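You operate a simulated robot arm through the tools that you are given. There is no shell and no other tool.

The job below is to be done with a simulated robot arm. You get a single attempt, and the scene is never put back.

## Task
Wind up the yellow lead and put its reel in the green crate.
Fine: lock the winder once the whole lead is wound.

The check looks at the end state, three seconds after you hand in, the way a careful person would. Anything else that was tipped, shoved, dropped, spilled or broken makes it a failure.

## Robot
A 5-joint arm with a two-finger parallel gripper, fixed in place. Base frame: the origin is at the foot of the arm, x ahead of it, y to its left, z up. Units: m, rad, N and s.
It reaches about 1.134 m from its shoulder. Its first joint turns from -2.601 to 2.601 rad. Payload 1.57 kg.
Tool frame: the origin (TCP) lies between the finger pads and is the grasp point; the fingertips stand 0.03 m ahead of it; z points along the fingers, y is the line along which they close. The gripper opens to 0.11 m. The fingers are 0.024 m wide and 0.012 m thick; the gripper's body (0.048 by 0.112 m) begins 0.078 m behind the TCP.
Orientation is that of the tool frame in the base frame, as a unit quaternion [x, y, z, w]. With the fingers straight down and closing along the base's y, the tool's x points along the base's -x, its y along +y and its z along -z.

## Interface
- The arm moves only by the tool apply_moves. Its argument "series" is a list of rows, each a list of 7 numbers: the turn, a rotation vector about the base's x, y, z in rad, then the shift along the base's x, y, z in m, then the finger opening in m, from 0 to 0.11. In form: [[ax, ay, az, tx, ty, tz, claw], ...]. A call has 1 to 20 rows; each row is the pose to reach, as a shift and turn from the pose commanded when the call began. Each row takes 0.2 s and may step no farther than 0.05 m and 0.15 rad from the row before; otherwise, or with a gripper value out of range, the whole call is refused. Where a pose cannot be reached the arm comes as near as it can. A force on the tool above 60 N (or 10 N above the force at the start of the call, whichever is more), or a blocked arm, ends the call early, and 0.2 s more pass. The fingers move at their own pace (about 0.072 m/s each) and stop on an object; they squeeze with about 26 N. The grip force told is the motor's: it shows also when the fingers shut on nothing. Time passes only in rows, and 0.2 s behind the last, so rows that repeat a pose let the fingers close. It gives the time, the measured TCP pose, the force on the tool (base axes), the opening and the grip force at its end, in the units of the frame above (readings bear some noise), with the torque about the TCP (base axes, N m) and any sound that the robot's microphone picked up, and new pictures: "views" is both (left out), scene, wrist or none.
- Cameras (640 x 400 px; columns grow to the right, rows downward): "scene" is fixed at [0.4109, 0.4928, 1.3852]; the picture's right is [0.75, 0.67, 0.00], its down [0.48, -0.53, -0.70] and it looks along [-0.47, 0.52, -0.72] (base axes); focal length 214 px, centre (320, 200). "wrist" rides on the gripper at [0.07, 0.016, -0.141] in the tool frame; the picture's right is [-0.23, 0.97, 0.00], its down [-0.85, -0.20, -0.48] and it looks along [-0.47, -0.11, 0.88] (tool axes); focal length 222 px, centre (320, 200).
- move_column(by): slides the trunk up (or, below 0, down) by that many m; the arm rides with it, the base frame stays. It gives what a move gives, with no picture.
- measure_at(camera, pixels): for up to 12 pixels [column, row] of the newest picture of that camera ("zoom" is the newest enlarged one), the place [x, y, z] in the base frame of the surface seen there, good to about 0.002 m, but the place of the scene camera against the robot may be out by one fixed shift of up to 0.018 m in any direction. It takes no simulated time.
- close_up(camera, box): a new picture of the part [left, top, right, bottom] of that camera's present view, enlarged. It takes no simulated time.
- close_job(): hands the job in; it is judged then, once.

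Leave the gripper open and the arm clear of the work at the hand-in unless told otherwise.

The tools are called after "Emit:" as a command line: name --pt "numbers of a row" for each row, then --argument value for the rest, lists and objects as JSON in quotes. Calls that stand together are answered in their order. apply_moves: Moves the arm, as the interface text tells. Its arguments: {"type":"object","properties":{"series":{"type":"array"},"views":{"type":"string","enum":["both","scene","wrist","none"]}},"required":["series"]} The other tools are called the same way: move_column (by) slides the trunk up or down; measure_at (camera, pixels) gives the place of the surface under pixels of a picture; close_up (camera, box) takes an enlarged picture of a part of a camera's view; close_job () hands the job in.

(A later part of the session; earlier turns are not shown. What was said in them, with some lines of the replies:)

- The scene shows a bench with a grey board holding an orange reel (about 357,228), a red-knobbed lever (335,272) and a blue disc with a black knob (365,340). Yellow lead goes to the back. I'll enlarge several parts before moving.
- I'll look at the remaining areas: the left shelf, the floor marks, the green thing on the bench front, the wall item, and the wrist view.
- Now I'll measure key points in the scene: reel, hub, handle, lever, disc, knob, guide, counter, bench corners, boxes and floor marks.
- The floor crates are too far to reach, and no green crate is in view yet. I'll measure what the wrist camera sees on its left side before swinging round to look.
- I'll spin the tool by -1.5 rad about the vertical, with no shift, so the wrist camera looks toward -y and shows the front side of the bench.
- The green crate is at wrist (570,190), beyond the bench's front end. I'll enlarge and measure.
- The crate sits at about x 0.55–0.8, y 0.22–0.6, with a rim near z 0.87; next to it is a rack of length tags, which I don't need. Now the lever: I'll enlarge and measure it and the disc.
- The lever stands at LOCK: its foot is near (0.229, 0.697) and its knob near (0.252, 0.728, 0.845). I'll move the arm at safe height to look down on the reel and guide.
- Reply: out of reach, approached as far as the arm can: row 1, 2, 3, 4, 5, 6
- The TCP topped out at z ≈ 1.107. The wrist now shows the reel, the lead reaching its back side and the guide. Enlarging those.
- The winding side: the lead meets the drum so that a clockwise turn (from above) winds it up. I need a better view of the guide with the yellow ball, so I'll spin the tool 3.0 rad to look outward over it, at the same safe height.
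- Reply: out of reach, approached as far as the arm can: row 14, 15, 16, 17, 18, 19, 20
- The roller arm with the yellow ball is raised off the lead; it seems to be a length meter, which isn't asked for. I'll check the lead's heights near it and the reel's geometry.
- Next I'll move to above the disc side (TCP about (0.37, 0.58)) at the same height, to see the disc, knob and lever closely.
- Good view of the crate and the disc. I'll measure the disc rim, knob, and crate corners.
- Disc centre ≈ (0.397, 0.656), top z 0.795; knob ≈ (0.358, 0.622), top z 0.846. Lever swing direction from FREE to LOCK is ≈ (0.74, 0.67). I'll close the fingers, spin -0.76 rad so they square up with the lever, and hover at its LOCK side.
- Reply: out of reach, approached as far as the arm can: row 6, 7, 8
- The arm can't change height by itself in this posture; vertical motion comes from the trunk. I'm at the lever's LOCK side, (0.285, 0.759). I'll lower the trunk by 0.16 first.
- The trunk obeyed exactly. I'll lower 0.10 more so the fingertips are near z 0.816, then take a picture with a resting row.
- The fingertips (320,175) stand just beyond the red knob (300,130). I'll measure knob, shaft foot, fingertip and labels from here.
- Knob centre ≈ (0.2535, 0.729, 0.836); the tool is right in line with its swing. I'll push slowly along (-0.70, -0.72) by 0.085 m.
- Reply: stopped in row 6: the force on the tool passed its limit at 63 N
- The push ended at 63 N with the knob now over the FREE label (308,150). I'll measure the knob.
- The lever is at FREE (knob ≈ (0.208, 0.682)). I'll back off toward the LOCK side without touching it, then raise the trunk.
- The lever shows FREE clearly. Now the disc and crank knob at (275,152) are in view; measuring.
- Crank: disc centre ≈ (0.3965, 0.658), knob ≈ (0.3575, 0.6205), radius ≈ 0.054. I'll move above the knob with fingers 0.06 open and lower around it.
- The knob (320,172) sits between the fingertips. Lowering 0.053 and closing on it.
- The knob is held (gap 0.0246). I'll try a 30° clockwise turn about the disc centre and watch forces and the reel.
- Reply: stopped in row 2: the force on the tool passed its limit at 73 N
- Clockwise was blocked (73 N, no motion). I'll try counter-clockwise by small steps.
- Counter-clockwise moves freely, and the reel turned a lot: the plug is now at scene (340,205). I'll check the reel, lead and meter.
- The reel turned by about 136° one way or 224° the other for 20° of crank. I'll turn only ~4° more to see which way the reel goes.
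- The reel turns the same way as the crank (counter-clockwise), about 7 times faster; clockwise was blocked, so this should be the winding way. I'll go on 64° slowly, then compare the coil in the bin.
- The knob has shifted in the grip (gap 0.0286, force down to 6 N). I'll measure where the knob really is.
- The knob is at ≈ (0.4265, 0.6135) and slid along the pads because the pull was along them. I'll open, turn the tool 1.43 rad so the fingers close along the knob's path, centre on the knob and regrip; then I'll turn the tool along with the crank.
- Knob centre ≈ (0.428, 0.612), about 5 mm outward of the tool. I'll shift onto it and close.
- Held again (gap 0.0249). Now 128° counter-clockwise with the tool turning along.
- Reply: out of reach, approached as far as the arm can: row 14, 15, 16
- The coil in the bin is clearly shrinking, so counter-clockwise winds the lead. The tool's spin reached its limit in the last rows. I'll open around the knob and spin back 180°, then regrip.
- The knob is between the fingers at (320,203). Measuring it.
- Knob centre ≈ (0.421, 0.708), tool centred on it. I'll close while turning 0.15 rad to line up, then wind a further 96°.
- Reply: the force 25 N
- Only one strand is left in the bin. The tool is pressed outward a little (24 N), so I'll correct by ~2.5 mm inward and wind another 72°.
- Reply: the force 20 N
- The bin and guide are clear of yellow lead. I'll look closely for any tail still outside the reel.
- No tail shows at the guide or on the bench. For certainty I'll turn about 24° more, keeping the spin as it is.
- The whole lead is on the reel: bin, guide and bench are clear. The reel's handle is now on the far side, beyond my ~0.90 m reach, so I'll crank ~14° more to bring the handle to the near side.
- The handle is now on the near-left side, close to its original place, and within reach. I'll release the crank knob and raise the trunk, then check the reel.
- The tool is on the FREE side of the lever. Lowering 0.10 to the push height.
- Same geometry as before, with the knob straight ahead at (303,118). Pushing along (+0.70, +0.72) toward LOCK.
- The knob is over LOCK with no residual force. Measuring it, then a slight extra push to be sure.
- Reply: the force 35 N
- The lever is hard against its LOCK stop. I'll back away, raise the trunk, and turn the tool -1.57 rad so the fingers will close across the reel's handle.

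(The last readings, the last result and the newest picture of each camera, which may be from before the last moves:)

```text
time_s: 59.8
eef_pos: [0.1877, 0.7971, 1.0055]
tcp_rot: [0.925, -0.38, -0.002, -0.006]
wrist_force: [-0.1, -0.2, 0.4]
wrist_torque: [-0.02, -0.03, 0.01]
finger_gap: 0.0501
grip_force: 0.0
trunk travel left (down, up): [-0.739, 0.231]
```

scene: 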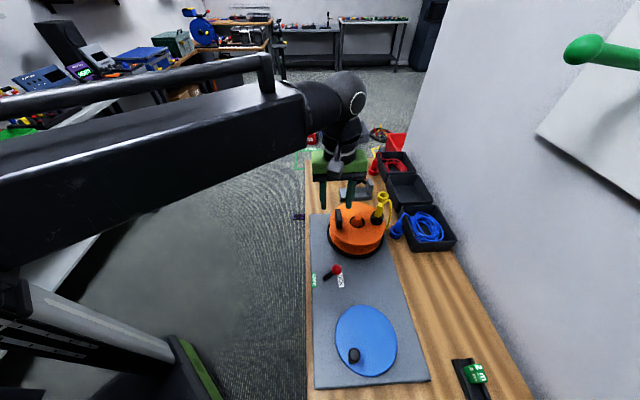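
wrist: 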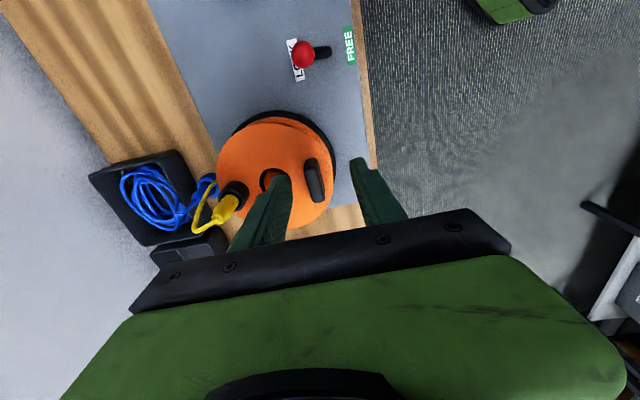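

Lever reads LOCK (knob over the LOCK label). The handle is at (315,180), between the fingers. Measuring it.

Emit:
close_up --camera "wrist" --box '[220, 20, 390, 230]'

Emit:
measure_at --camera "wrist" --pixels '[[314, 180], [309, 162], [319, 198], [309, 180], [320, 180], [311, 167], [318, 193], [273, 182], [285, 120], [222, 165], [325, 150], [300, 222]]'

```text
1.90 times, centred on (305, 125) of wrist
```

zoom: 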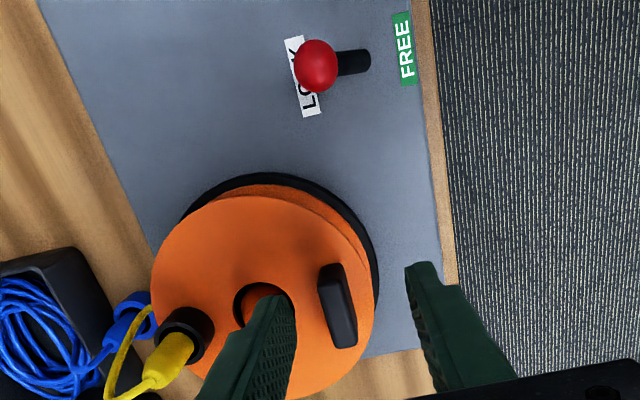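

```text
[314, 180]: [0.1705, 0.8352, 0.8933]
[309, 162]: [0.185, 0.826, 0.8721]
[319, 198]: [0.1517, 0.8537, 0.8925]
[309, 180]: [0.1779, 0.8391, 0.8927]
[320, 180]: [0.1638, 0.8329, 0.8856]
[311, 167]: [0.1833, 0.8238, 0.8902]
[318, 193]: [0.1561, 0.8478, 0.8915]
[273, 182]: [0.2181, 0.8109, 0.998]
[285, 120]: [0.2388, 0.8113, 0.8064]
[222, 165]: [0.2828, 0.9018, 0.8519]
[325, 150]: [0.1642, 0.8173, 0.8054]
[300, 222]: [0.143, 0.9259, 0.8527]
```

Handle centre ≈ (0.170, 0.8375), long axis at -42°, top z 0.893. I'll centre over it, align by +0.04 rad, lower partway and check.

Emit:
apply_moves --pt "0 0 0.02 -0.009 0.0205 0 0.05" --pt "0 0 0.04 -0.0175 0.041 0 0.05" --pt "0 0 0.04 -0.0175 0.041 0 0.05" --views "none"

Emit:
move_column --by -0.07

Emit:
apply_moves --pt "0 0 0 0 0 0 0.05" --views "wrist"

Emit:
close_up --camera "wrist" --box '[240, 100, 400, 240]'

```text
time_s: 60.6
eef_pos: [0.1684, 0.8375, 1.0062]
tcp_rot: [0.933, -0.36, -0.003, -0.006]
wrist_force: [1.1, 0.6, -0.1]
wrist_torque: [-0.01, 0.02, 0.0]
finger_gap: 0.05
grip_force: 0.1
trunk travel left (down, up): [-0.739, 0.231]
```

```text
time_s: 61.7
eef_pos: [0.1695, 0.8374, 0.9362]
tcp_rot: [0.932, -0.361, -0.003, -0.006]
wrist_force: [-0.1, 0.2, -0.2]
wrist_torque: [-0.02, 0.01, 0.0]
finger_gap: 0.05
grip_force: 0.0
trunk travel left (down, up): [-0.669, 0.301]
```

```text
time_s: 62.1
eef_pos: [0.1703, 0.8361, 0.9362]
tcp_rot: [0.932, -0.362, -0.004, -0.006]
wrist_force: [0.2, 0.3, -0.5]
wrist_torque: [0.03, -0.07, 0.0]
finger_gap: 0.0501
grip_force: 0.2
trunk travel left (down, up): [-0.669, 0.301]
```

wrist: 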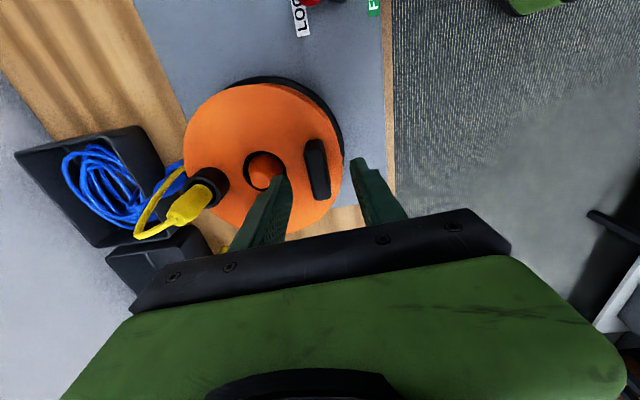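

```text
2.86 times, centred on (320, 170) of wrist
```

zoom: 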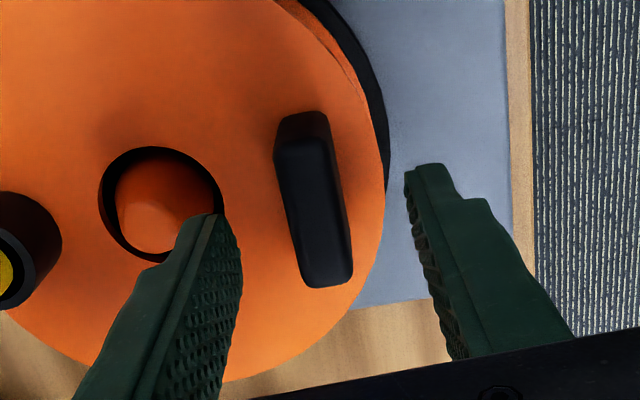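

The inner finger would come near the hub cone, so I'll narrow the opening to 0.036 and recheck the handle's position.

Emit:
apply_moves --pt "0 0 0 0 0 0 0.036" --pt "0 0 0 0 0 0 0.036" --views "wrist"

Emit:
close_up --camera "wrist" --box '[240, 100, 400, 240]'

Emit:
measure_at --camera "zoom" --pixels '[[295, 135], [342, 275], [310, 160], [330, 240], [290, 200], [335, 190], [316, 205]]'

```text
time_s: 62.7
eef_pos: [0.1698, 0.8377, 0.9368]
tcp_rot: [0.933, -0.361, -0.003, -0.006]
wrist_force: [-0.9, -0.7, 0.2]
wrist_torque: [0.01, -0.01, -0.02]
finger_gap: 0.0359
grip_force: 0.1
trunk travel left (down, up): [-0.669, 0.301]
```

wrist: 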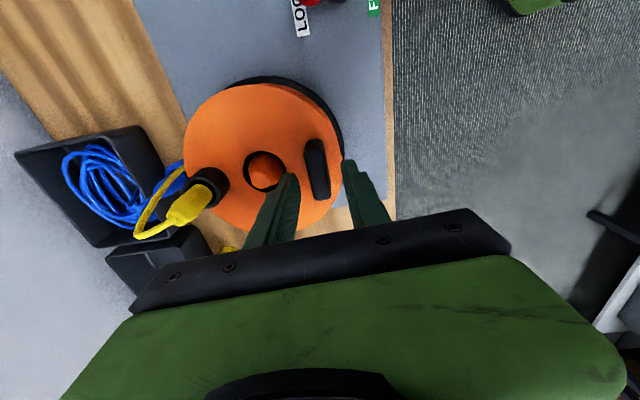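

```text
2.86 times, centred on (320, 170) of wrist
```

zoom: 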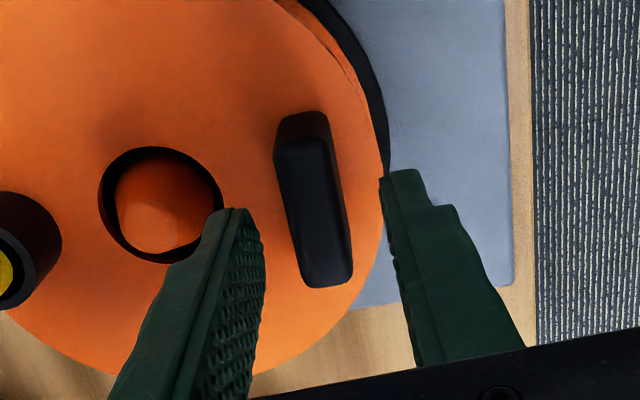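

```text
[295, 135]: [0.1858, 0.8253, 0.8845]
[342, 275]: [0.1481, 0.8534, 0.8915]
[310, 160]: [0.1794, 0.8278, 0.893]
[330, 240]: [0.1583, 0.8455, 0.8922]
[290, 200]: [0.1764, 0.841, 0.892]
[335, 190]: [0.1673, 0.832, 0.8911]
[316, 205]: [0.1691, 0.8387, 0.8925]
```

Handle is centred laterally within 1 mm. Lowering 0.048 and closing on it.

Emit:
move_column --by -0.047

Emit:
apply_moves --pt "0 0 0 -0.001 0.001 0 0.02" --pt "0 0 0 -0.001 0.001 0 0.005" --pt "0 0 0 -0.001 0.001 0 0.005" --pt "0 0 0 -0.001 0.001 0 0.005" --views "wrist"

```text
time_s: 63.6
eef_pos: [0.1691, 0.838, 0.8887]
tcp_rot: [0.933, -0.36, -0.003, -0.005]
wrist_force: [-0.2, -0.4, 0.7]
wrist_torque: [-0.01, 0.01, -0.01]
finger_gap: 0.0359
grip_force: 0.1
trunk travel left (down, up): [-0.622, 0.348]
```

```text
time_s: 64.6
eef_pos: [0.1683, 0.8382, 0.8881]
tcp_rot: [0.933, -0.36, -0.004, -0.007]
wrist_force: [-1.8, -0.3, 0.7]
wrist_torque: [-0.28, 0.22, -0.01]
finger_gap: 0.0177
grip_force: 25.9
trunk travel left (down, up): [-0.622, 0.348]
```

wrist: 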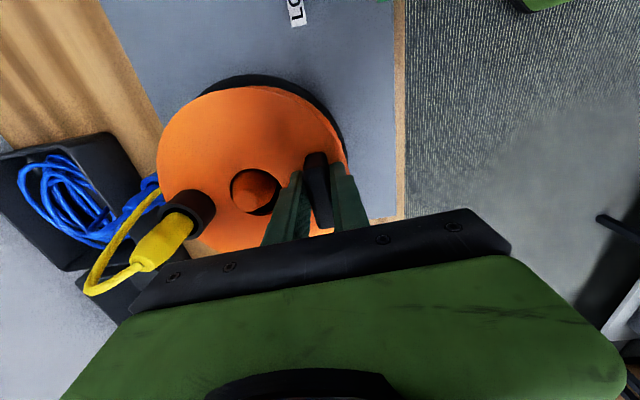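

The handle is gripped (gap 0.0177, 26 N). Lifting 0.03 to test weight and tilt.

Emit:
move_column --by 0.03

Emit:
apply_moves --pt "0 0 0 0 0 0 0.005" --views "both"

Emit:
close_up --camera "scene" --box '[290, 140, 450, 280]'

```text
time_s: 65.3
eef_pos: [0.1686, 0.8391, 0.9185]
tcp_rot: [0.932, -0.361, -0.003, -0.006]
wrist_force: [0.1, 0.2, -2.5]
wrist_torque: [-0.19, 0.12, -0.06]
finger_gap: 0.0177
grip_force: 26.3
trunk travel left (down, up): [-0.652, 0.318]
```

```text
time_s: 65.7
eef_pos: [0.1689, 0.8381, 0.9192]
tcp_rot: [0.933, -0.361, -0.002, -0.005]
wrist_force: [-0.3, 0.8, -2.4]
wrist_torque: [-0.17, 0.12, 0.03]
finger_gap: 0.0179
grip_force: 25.9
trunk travel left (down, up): [-0.652, 0.318]
```

scene: 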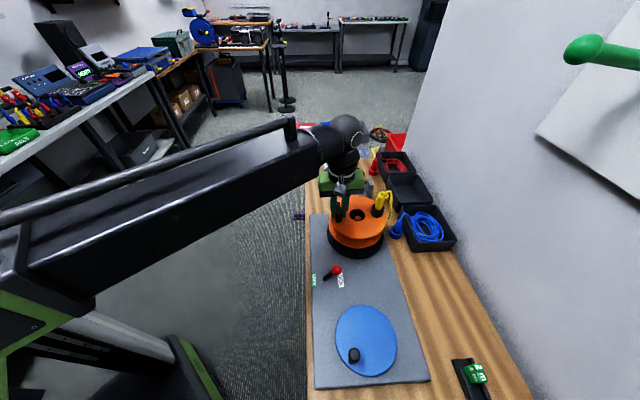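
wrist: 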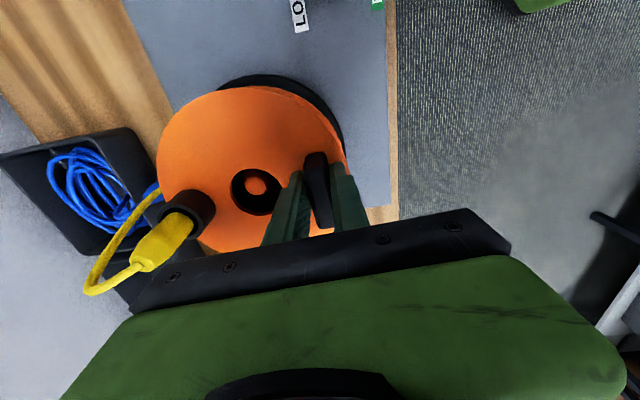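

```text
2.86 times, centred on (370, 210) of scene
```

zoom: 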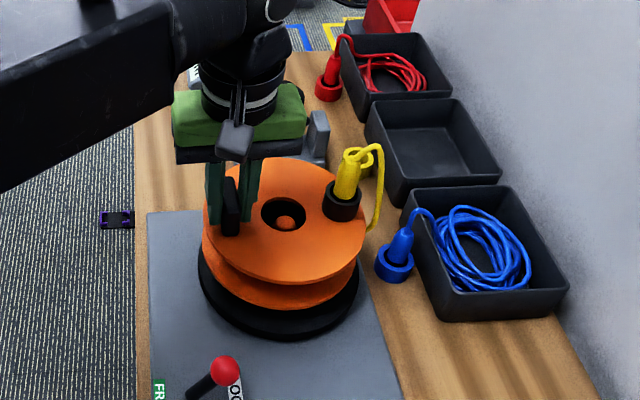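

The reel came off level, weighing about 2.5 N. I'll raise it a further 0.13 to clear the spindle and the crate's rim.

Emit:
move_column --by 0.13

Emit:
apply_moves --pt "0 0 0 0.015 -0.015 0 0.005" --pt "0 0 0 0.04 -0.04 0 0.005" --pt "0 0 0 0.067 -0.067 0 0.005" --pt "0 0 0 0.094 -0.094 0 0.005" --pt "0 0 0 0.121 -0.121 0 0.005" --pt "0 0 0 0.148 -0.148 0 0.005" --pt "0 0 0 0.175 -0.175 0 0.005" --pt "0 0 0 0.202 -0.202 0 0.005" --pt "0 0 0 0.229 -0.229 0 0.005" --pt "0 0 0 0.256 -0.256 0 0.005" --pt "0 0 0 0.28 -0.28 0 0.005" --pt "0 0 0 0.29 -0.29 0 0.005" --pt "0 0 0 0.29 -0.29 0 0.005" --views "both"

```text
time_s: 67.3
eef_pos: [0.1685, 0.8383, 1.0487]
tcp_rot: [0.933, -0.361, -0.003, -0.005]
wrist_force: [-0.9, 0.5, -2.1]
wrist_torque: [-0.17, 0.13, 0.0]
finger_gap: 0.0179
grip_force: 25.6
trunk travel left (down, up): [-0.782, 0.188]
```

```text
time_s: 70.1
eef_pos: [0.4596, 0.5461, 1.0495]
tcp_rot: [0.933, -0.361, -0.003, -0.006]
wrist_force: [0.6, 0.2, -3.0]
wrist_torque: [-0.18, 0.1, 0.01]
finger_gap: 0.0177
grip_force: 26.2
trunk travel left (down, up): [-0.782, 0.188]
```

scene: 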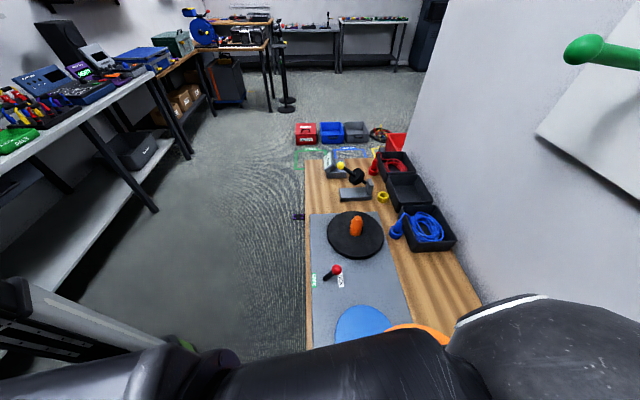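
wrist: 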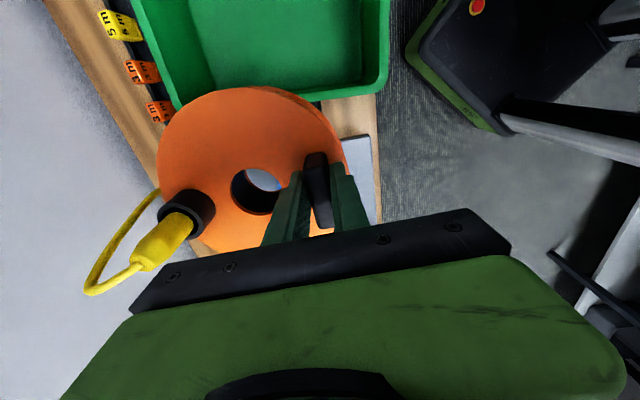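

The reel is carried cleanly, with the bench undisturbed. The crate is at the top of the wrist view; I'll measure its rim and floor corners.

Emit:
close_up --camera "wrist" --box '[110, 0, 420, 130]'

Emit:
measure_at --camera "wrist" --pixels '[[175, 104], [386, 88], [388, 40], [140, 15], [372, 30], [372, 70], [200, 60], [205, 85], [230, 70], [300, 40], [345, 88], [165, 25]]'

```text
2.06 times, centred on (265, 65) of wrist
```

zoom: 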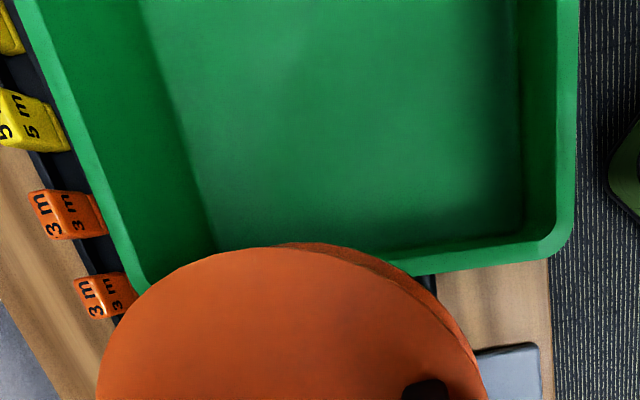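

```text
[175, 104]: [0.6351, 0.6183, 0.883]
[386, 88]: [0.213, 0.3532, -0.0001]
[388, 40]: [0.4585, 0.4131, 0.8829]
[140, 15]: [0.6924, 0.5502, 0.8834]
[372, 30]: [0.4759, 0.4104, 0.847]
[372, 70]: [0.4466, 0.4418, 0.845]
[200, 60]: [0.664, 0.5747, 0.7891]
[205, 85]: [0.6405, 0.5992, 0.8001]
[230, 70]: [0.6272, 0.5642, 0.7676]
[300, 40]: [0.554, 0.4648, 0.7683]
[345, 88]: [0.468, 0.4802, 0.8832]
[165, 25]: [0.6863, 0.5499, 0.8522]
```

The crate's inside is about 0.24 × 0.26 with floor z 0.768 and centre ≈ (0.627, 0.4255). I'll measure where the reel's hub hole and plug sit relative to the tool.

Emit:
measure_at --camera "wrist" --pixels '[[228, 190], [287, 178], [258, 165], [256, 220], [240, 95], [162, 150], [90, 290], [120, 240], [138, 262], [317, 160]]'

```text
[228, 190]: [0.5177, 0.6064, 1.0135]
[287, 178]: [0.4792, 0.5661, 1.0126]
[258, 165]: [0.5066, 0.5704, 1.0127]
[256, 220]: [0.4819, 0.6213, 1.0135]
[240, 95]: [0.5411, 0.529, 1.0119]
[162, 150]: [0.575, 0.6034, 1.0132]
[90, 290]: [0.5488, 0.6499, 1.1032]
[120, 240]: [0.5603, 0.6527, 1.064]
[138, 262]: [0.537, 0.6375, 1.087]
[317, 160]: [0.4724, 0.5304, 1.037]
```

Reel centre relative to the tool: (0.037, 0.045); reel bottom ≈ TCP − 0.088. I'll move over the crate, turning +0.55 rad so the plug points toward a corner, with TCP target (0.619, 0.368).

Emit:
apply_moves --pt "0 0 0.08 0.02 -0.022 0 0.005" --pt "0 0 0.16 0.045 -0.05 0 0.005" --pt "0 0 0.24 0.07 -0.078 0 0.005" --pt "0 0 0.32 0.095 -0.106 0 0.005" --pt "0 0 0.4 0.12 -0.134 0 0.005" --pt "0 0 0.48 0.142 -0.158 0 0.005" --pt "0 0 0.55 0.156 -0.174 0 0.005" --pt "0 0 0.55 0.1594 -0.178 0 0.005" --pt "0 0 0.55 0.1594 -0.178 0 0.005" --views "both"

```text
time_s: 72.1
eef_pos: [0.6181, 0.37, 1.0486]
tcp_rot: [0.996, -0.093, -0.005, -0.005]
wrist_force: [0.7, -0.4, -3.0]
wrist_torque: [-0.16, 0.0, 0.0]
finger_gap: 0.0177
grip_force: 25.9
trunk travel left (down, up): [-0.782, 0.188]
```

scene: 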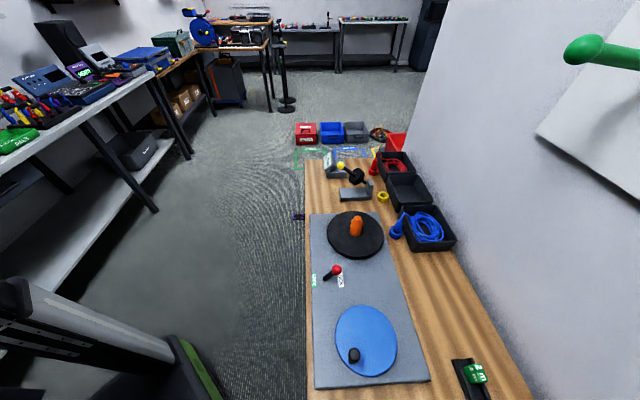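
wrist: 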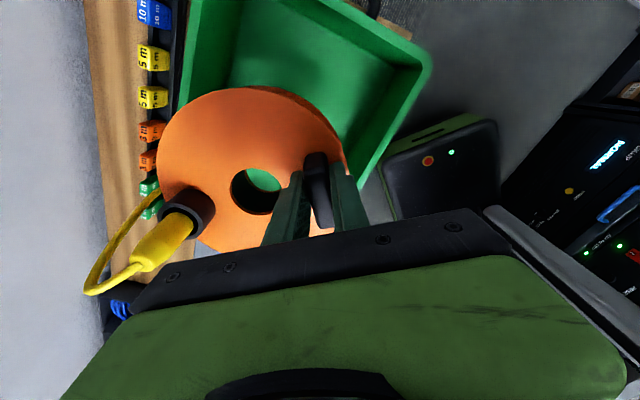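

The reel hangs over the crate. Checking the rim positions and hub from here.

Emit:
measure_at --camera "wrist" --pixels '[[426, 62], [375, 165], [345, 12], [190, 30], [180, 95], [365, 180], [228, 190], [287, 178], [258, 165], [256, 220], [120, 240]]'

Emit:
close_up --camera "wrist" --box '[110, 0, 450, 240]'

```text
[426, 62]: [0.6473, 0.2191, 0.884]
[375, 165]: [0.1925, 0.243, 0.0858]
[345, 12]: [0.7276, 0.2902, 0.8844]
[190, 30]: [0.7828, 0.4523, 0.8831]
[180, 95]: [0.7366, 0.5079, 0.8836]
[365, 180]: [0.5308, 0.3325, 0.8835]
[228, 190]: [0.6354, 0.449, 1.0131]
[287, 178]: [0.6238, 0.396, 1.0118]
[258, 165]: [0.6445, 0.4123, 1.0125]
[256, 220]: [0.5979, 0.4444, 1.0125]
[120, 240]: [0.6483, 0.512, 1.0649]
```

```text
1.67 times, centred on (280, 120) of wrist
```

zoom: 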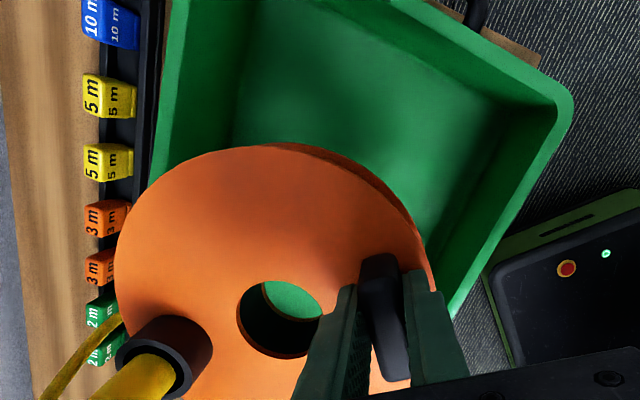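

Refined crate centre ≈ (0.637, 0.417); the hub is at (0.6255, 0.4255). I'll shift (0.011, -0.008), then lower 0.10 and look.

Emit:
apply_moves --pt "0 0 0 0.006 -0.004 0 0.005" --pt "0 0 0 0.011 -0.008 0 0.005" --pt "0 0 0 0.011 -0.008 0 0.005" --views "none"

Emit:
move_column --by -0.09

Emit:
apply_moves --pt "0 0 0 0 0 0 0.005" --views "wrist"

Emit:
close_up --camera "wrist" --box '[70, 0, 450, 300]'

```text
time_s: 72.9
eef_pos: [0.629, 0.3617, 1.049]
tcp_rot: [0.996, -0.093, -0.005, -0.005]
wrist_force: [-0.2, -0.1, -2.6]
wrist_torque: [-0.22, 0.01, -0.01]
finger_gap: 0.0181
grip_force: 26.1
trunk travel left (down, up): [-0.782, 0.188]
```

```text
time_s: 74.1
eef_pos: [0.6294, 0.3632, 0.9583]
tcp_rot: [0.996, -0.093, -0.005, -0.004]
wrist_force: [0.2, -0.1, -2.5]
wrist_torque: [-0.17, 0.01, -0.05]
finger_gap: 0.0179
grip_force: 25.8
trunk travel left (down, up): [-0.692, 0.278]
```

```text
time_s: 74.5
eef_pos: [0.6297, 0.3623, 0.9591]
tcp_rot: [0.996, -0.093, -0.005, -0.004]
wrist_force: [-0.5, 0.1, -3.2]
wrist_torque: [-0.16, 0.01, 0.03]
finger_gap: 0.0177
grip_force: 26.1
trunk travel left (down, up): [-0.692, 0.278]
```

wrist: 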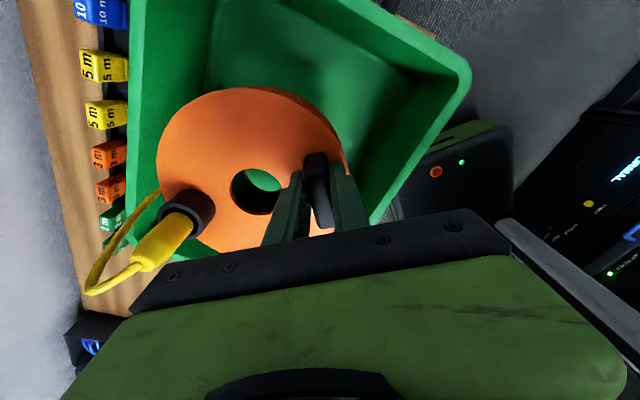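

```text
1.33 times, centred on (260, 150) of wrist
```

zoom: 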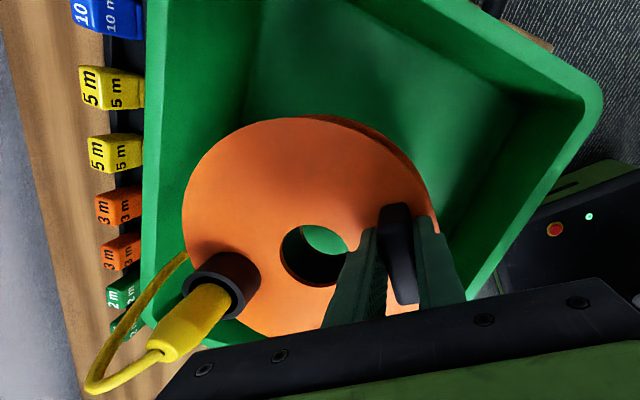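

I'll check the plug cord's clearance to the rim.

Emit:
measure_at --camera "wrist" --pixels '[[155, 196], [145, 204], [130, 218], [116, 236], [104, 258], [95, 278], [90, 290], [110, 285], [150, 60], [138, 150], [258, 165], [256, 220]]'

```text
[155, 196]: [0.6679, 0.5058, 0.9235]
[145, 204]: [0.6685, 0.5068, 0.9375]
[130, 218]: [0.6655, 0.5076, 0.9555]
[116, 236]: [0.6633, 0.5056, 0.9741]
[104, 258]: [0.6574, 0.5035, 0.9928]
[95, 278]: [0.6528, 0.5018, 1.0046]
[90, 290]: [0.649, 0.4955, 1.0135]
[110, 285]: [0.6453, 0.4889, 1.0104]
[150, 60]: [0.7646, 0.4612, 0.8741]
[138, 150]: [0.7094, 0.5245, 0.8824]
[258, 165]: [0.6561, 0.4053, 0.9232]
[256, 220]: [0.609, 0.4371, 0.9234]
```

The cord clears the inner rim by about 4 cm. Lowering 0.09 into the crate.

Emit:
move_column --by -0.09

Emit:
apply_moves --pt "0 0 0 0 0 0 0.005" --views "wrist"

```text
time_s: 75.8
eef_pos: [0.6298, 0.363, 0.8685]
tcp_rot: [0.996, -0.094, -0.004, -0.005]
wrist_force: [-0.8, 0.3, -2.4]
wrist_torque: [-0.21, 0.06, 0.04]
finger_gap: 0.0177
grip_force: 26.2
trunk travel left (down, up): [-0.602, 0.368]
```

```text
time_s: 76.2
eef_pos: [0.6288, 0.3621, 0.8678]
tcp_rot: [0.996, -0.093, -0.005, -0.006]
wrist_force: [0.3, 0.7, -3.0]
wrist_torque: [-0.22, 0.04, -0.03]
finger_gap: 0.0174
grip_force: 25.6
trunk travel left (down, up): [-0.602, 0.368]
```

wrist: 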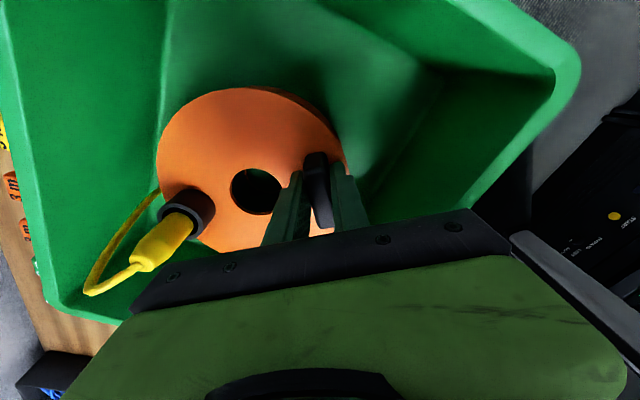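

Still hanging (−3 N). Lowering in small steps until the reel touches the floor.

Emit:
move_column --by -0.008

Emit:
move_column --by -0.004

```text
time_s: 76.8
eef_pos: [0.6295, 0.3629, 0.8611]
tcp_rot: [0.996, -0.093, -0.006, -0.004]
wrist_force: [-0.5, -0.3, -2.6]
wrist_torque: [-0.22, 0.06, -0.02]
finger_gap: 0.0177
grip_force: 25.9
trunk travel left (down, up): [-0.594, 0.376]
```

```text
time_s: 77.3
eef_pos: [0.6293, 0.3625, 0.8563]
tcp_rot: [0.996, -0.094, -0.006, -0.005]
wrist_force: [-0.5, -0.3, -1.2]
wrist_torque: [-0.19, 0.0, -0.03]
finger_gap: 0.0178
grip_force: 26.1
trunk travel left (down, up): [-0.59, 0.38]
```

The load is easing (−1.2 N): contact. One more 2 mm, then check.

Emit:
move_column --by -0.002

```text
time_s: 77.8
eef_pos: [0.6289, 0.3626, 0.8571]
tcp_rot: [0.996, -0.094, -0.004, -0.006]
wrist_force: [6.6, 4.3, 25.7]
wrist_torque: [-0.31, -0.02, 0.01]
finger_gap: 0.0176
grip_force: 25.5
trunk travel left (down, up): [-0.588, 0.382]
```

The reel is on the floor (25 N push). I'll ease up 1 mm and open gently to 0.04.

Emit:
move_column --by 0.0015

Emit:
apply_moves --pt "0 0 0 0 0 0 0.02" --pt "0 0 0 0 0 0 0.03" --pt "0 0 0 0 0 0 0.04" --pt "0 0 0 0 0 0 0.04" --views "wrist"

```text
time_s: 78.3
eef_pos: [0.6283, 0.3622, 0.8563]
tcp_rot: [0.996, -0.093, -0.006, -0.004]
wrist_force: [0.4, 1.1, 2.9]
wrist_torque: [-0.26, -0.29, 0.05]
finger_gap: 0.0177
grip_force: 26.0
trunk travel left (down, up): [-0.59, 0.38]
```

```text
time_s: 79.3
eef_pos: [0.6298, 0.3622, 0.8568]
tcp_rot: [0.996, -0.092, -0.005, -0.005]
wrist_force: [-0.8, 1.1, -0.1]
wrist_torque: [0.0, 0.0, 0.03]
finger_gap: 0.04
grip_force: 0.1
trunk travel left (down, up): [-0.59, 0.38]
```

wrist: 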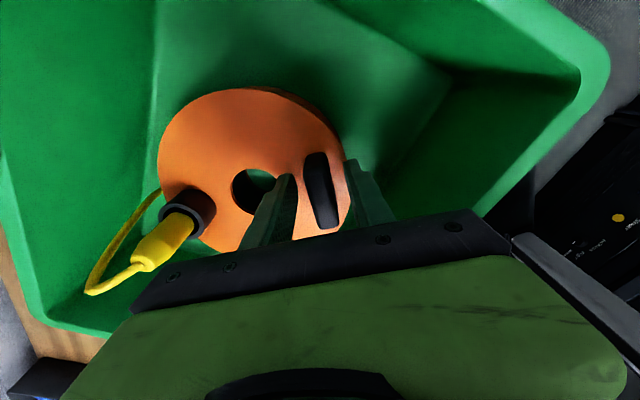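

The fingers are free of the handle and the reel lies flat. Raising the trunk straight up.

Emit:
move_column --by 0.06

Emit:
move_column --by 0.2

Emit:
apply_moves --pt "0 0 0 0 0 0 0.06" --pt "0 0 0 -0.04 0.0 0 0.08" --pt "0 0 0 -0.08 0.0 0 0.09" --pt "0 0 0 -0.12 0.0 0 0.09" --views "both"

```text
time_s: 80.3
eef_pos: [0.63, 0.3624, 0.9169]
tcp_rot: [0.996, -0.093, -0.004, -0.005]
wrist_force: [-0.3, -0.2, 1.1]
wrist_torque: [0.01, -0.01, -0.03]
finger_gap: 0.0401
grip_force: 0.1
trunk travel left (down, up): [-0.65, 0.32]
```

```text
time_s: 82.5
eef_pos: [0.6292, 0.3628, 1.1162]
tcp_rot: [0.996, -0.093, -0.005, -0.005]
wrist_force: [0.4, -0.3, -0.1]
wrist_torque: [0.0, -0.03, 0.0]
finger_gap: 0.0398
grip_force: 0.1
trunk travel left (down, up): [-0.85, 0.12]
```

```text
time_s: 83.5
eef_pos: [0.5095, 0.3629, 1.1171]
tcp_rot: [0.996, -0.094, -0.005, -0.006]
wrist_force: [-0.2, -0.8, 0.9]
wrist_torque: [0.03, -0.02, 0.0]
finger_gap: 0.0901
grip_force: 0.0
trunk travel left (down, up): [-0.85, 0.12]
```

scene: 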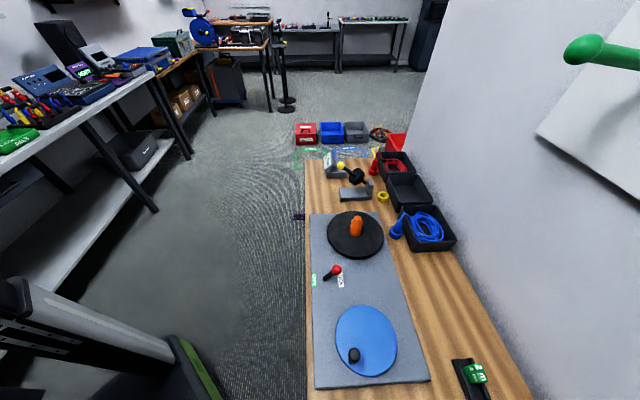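
wrist: 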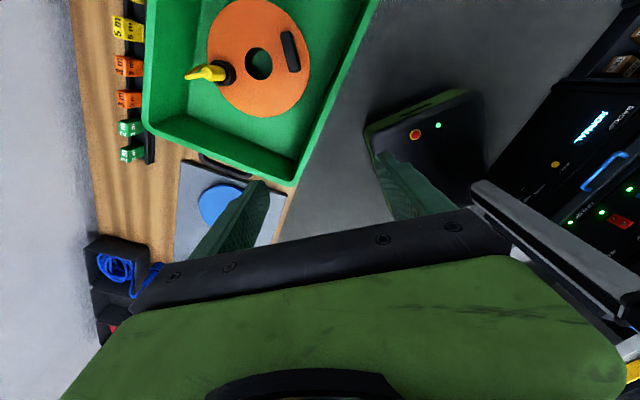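

The reel lies flat in the green crate. Final checks: lever, guide, bins and the reel close up.

Emit:
close_up --camera "scene" --box '[290, 140, 450, 300]'

Emit:
close_up --camera "wrist" --box '[100, 0, 400, 190]'

Emit:
measure_at --camera "wrist" --pixels '[[300, 185], [150, 120], [240, 20], [285, 90], [220, 60]]'

```text
2.50 times, centred on (370, 220) of scene
```

zoom: 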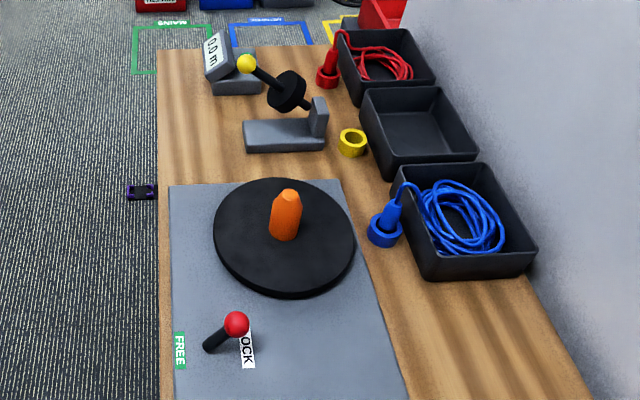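

```text
2.11 times, centred on (250, 95) of wrist
```

zoom: 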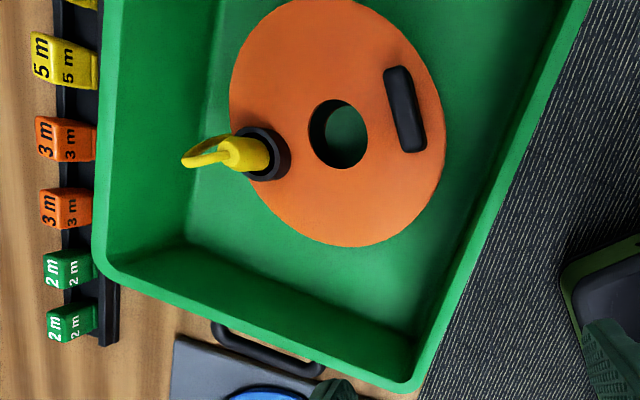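

```text
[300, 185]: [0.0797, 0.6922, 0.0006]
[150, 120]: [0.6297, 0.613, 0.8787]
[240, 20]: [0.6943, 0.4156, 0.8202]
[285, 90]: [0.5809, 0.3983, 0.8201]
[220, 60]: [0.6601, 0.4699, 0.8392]
```

The reel is flat in the crate (flange z 0.820 at both points) and the crate hasn't moved. The lever is at LOCK, the yellow bin is empty, and nothing else was disturbed. The gripper is open and clear, so I'm handing in.

Emit:
close_job

```text
The job is handed in.
```

The yellow lead is fully wound, its reel is in the green crate, and the job is handed in. The check's result has not come back.

- **Winding:** I set the lever to FREE and turned the crank counter-clockwise, since clockwise was blocked. I kept winding until the yellow bin, the guide and the bench showed no lead, then cranked about 40° more.
- **Locking:** I pushed the lever back to LOCK until it hit its stop, before taking the reel off. The last pictures still show it at LOCK.
- **Reel:** I lifted it off by its handle and set it flat on the crate floor, with the plug still in its socket.
- **Everything else:** In the last pictures the crate, length tags, other leads and bins looked undisturbed. I left the length meter's roller arm up, so its display still reads 0.0 m.

The gripper is open and the arm is raised clear of the work.
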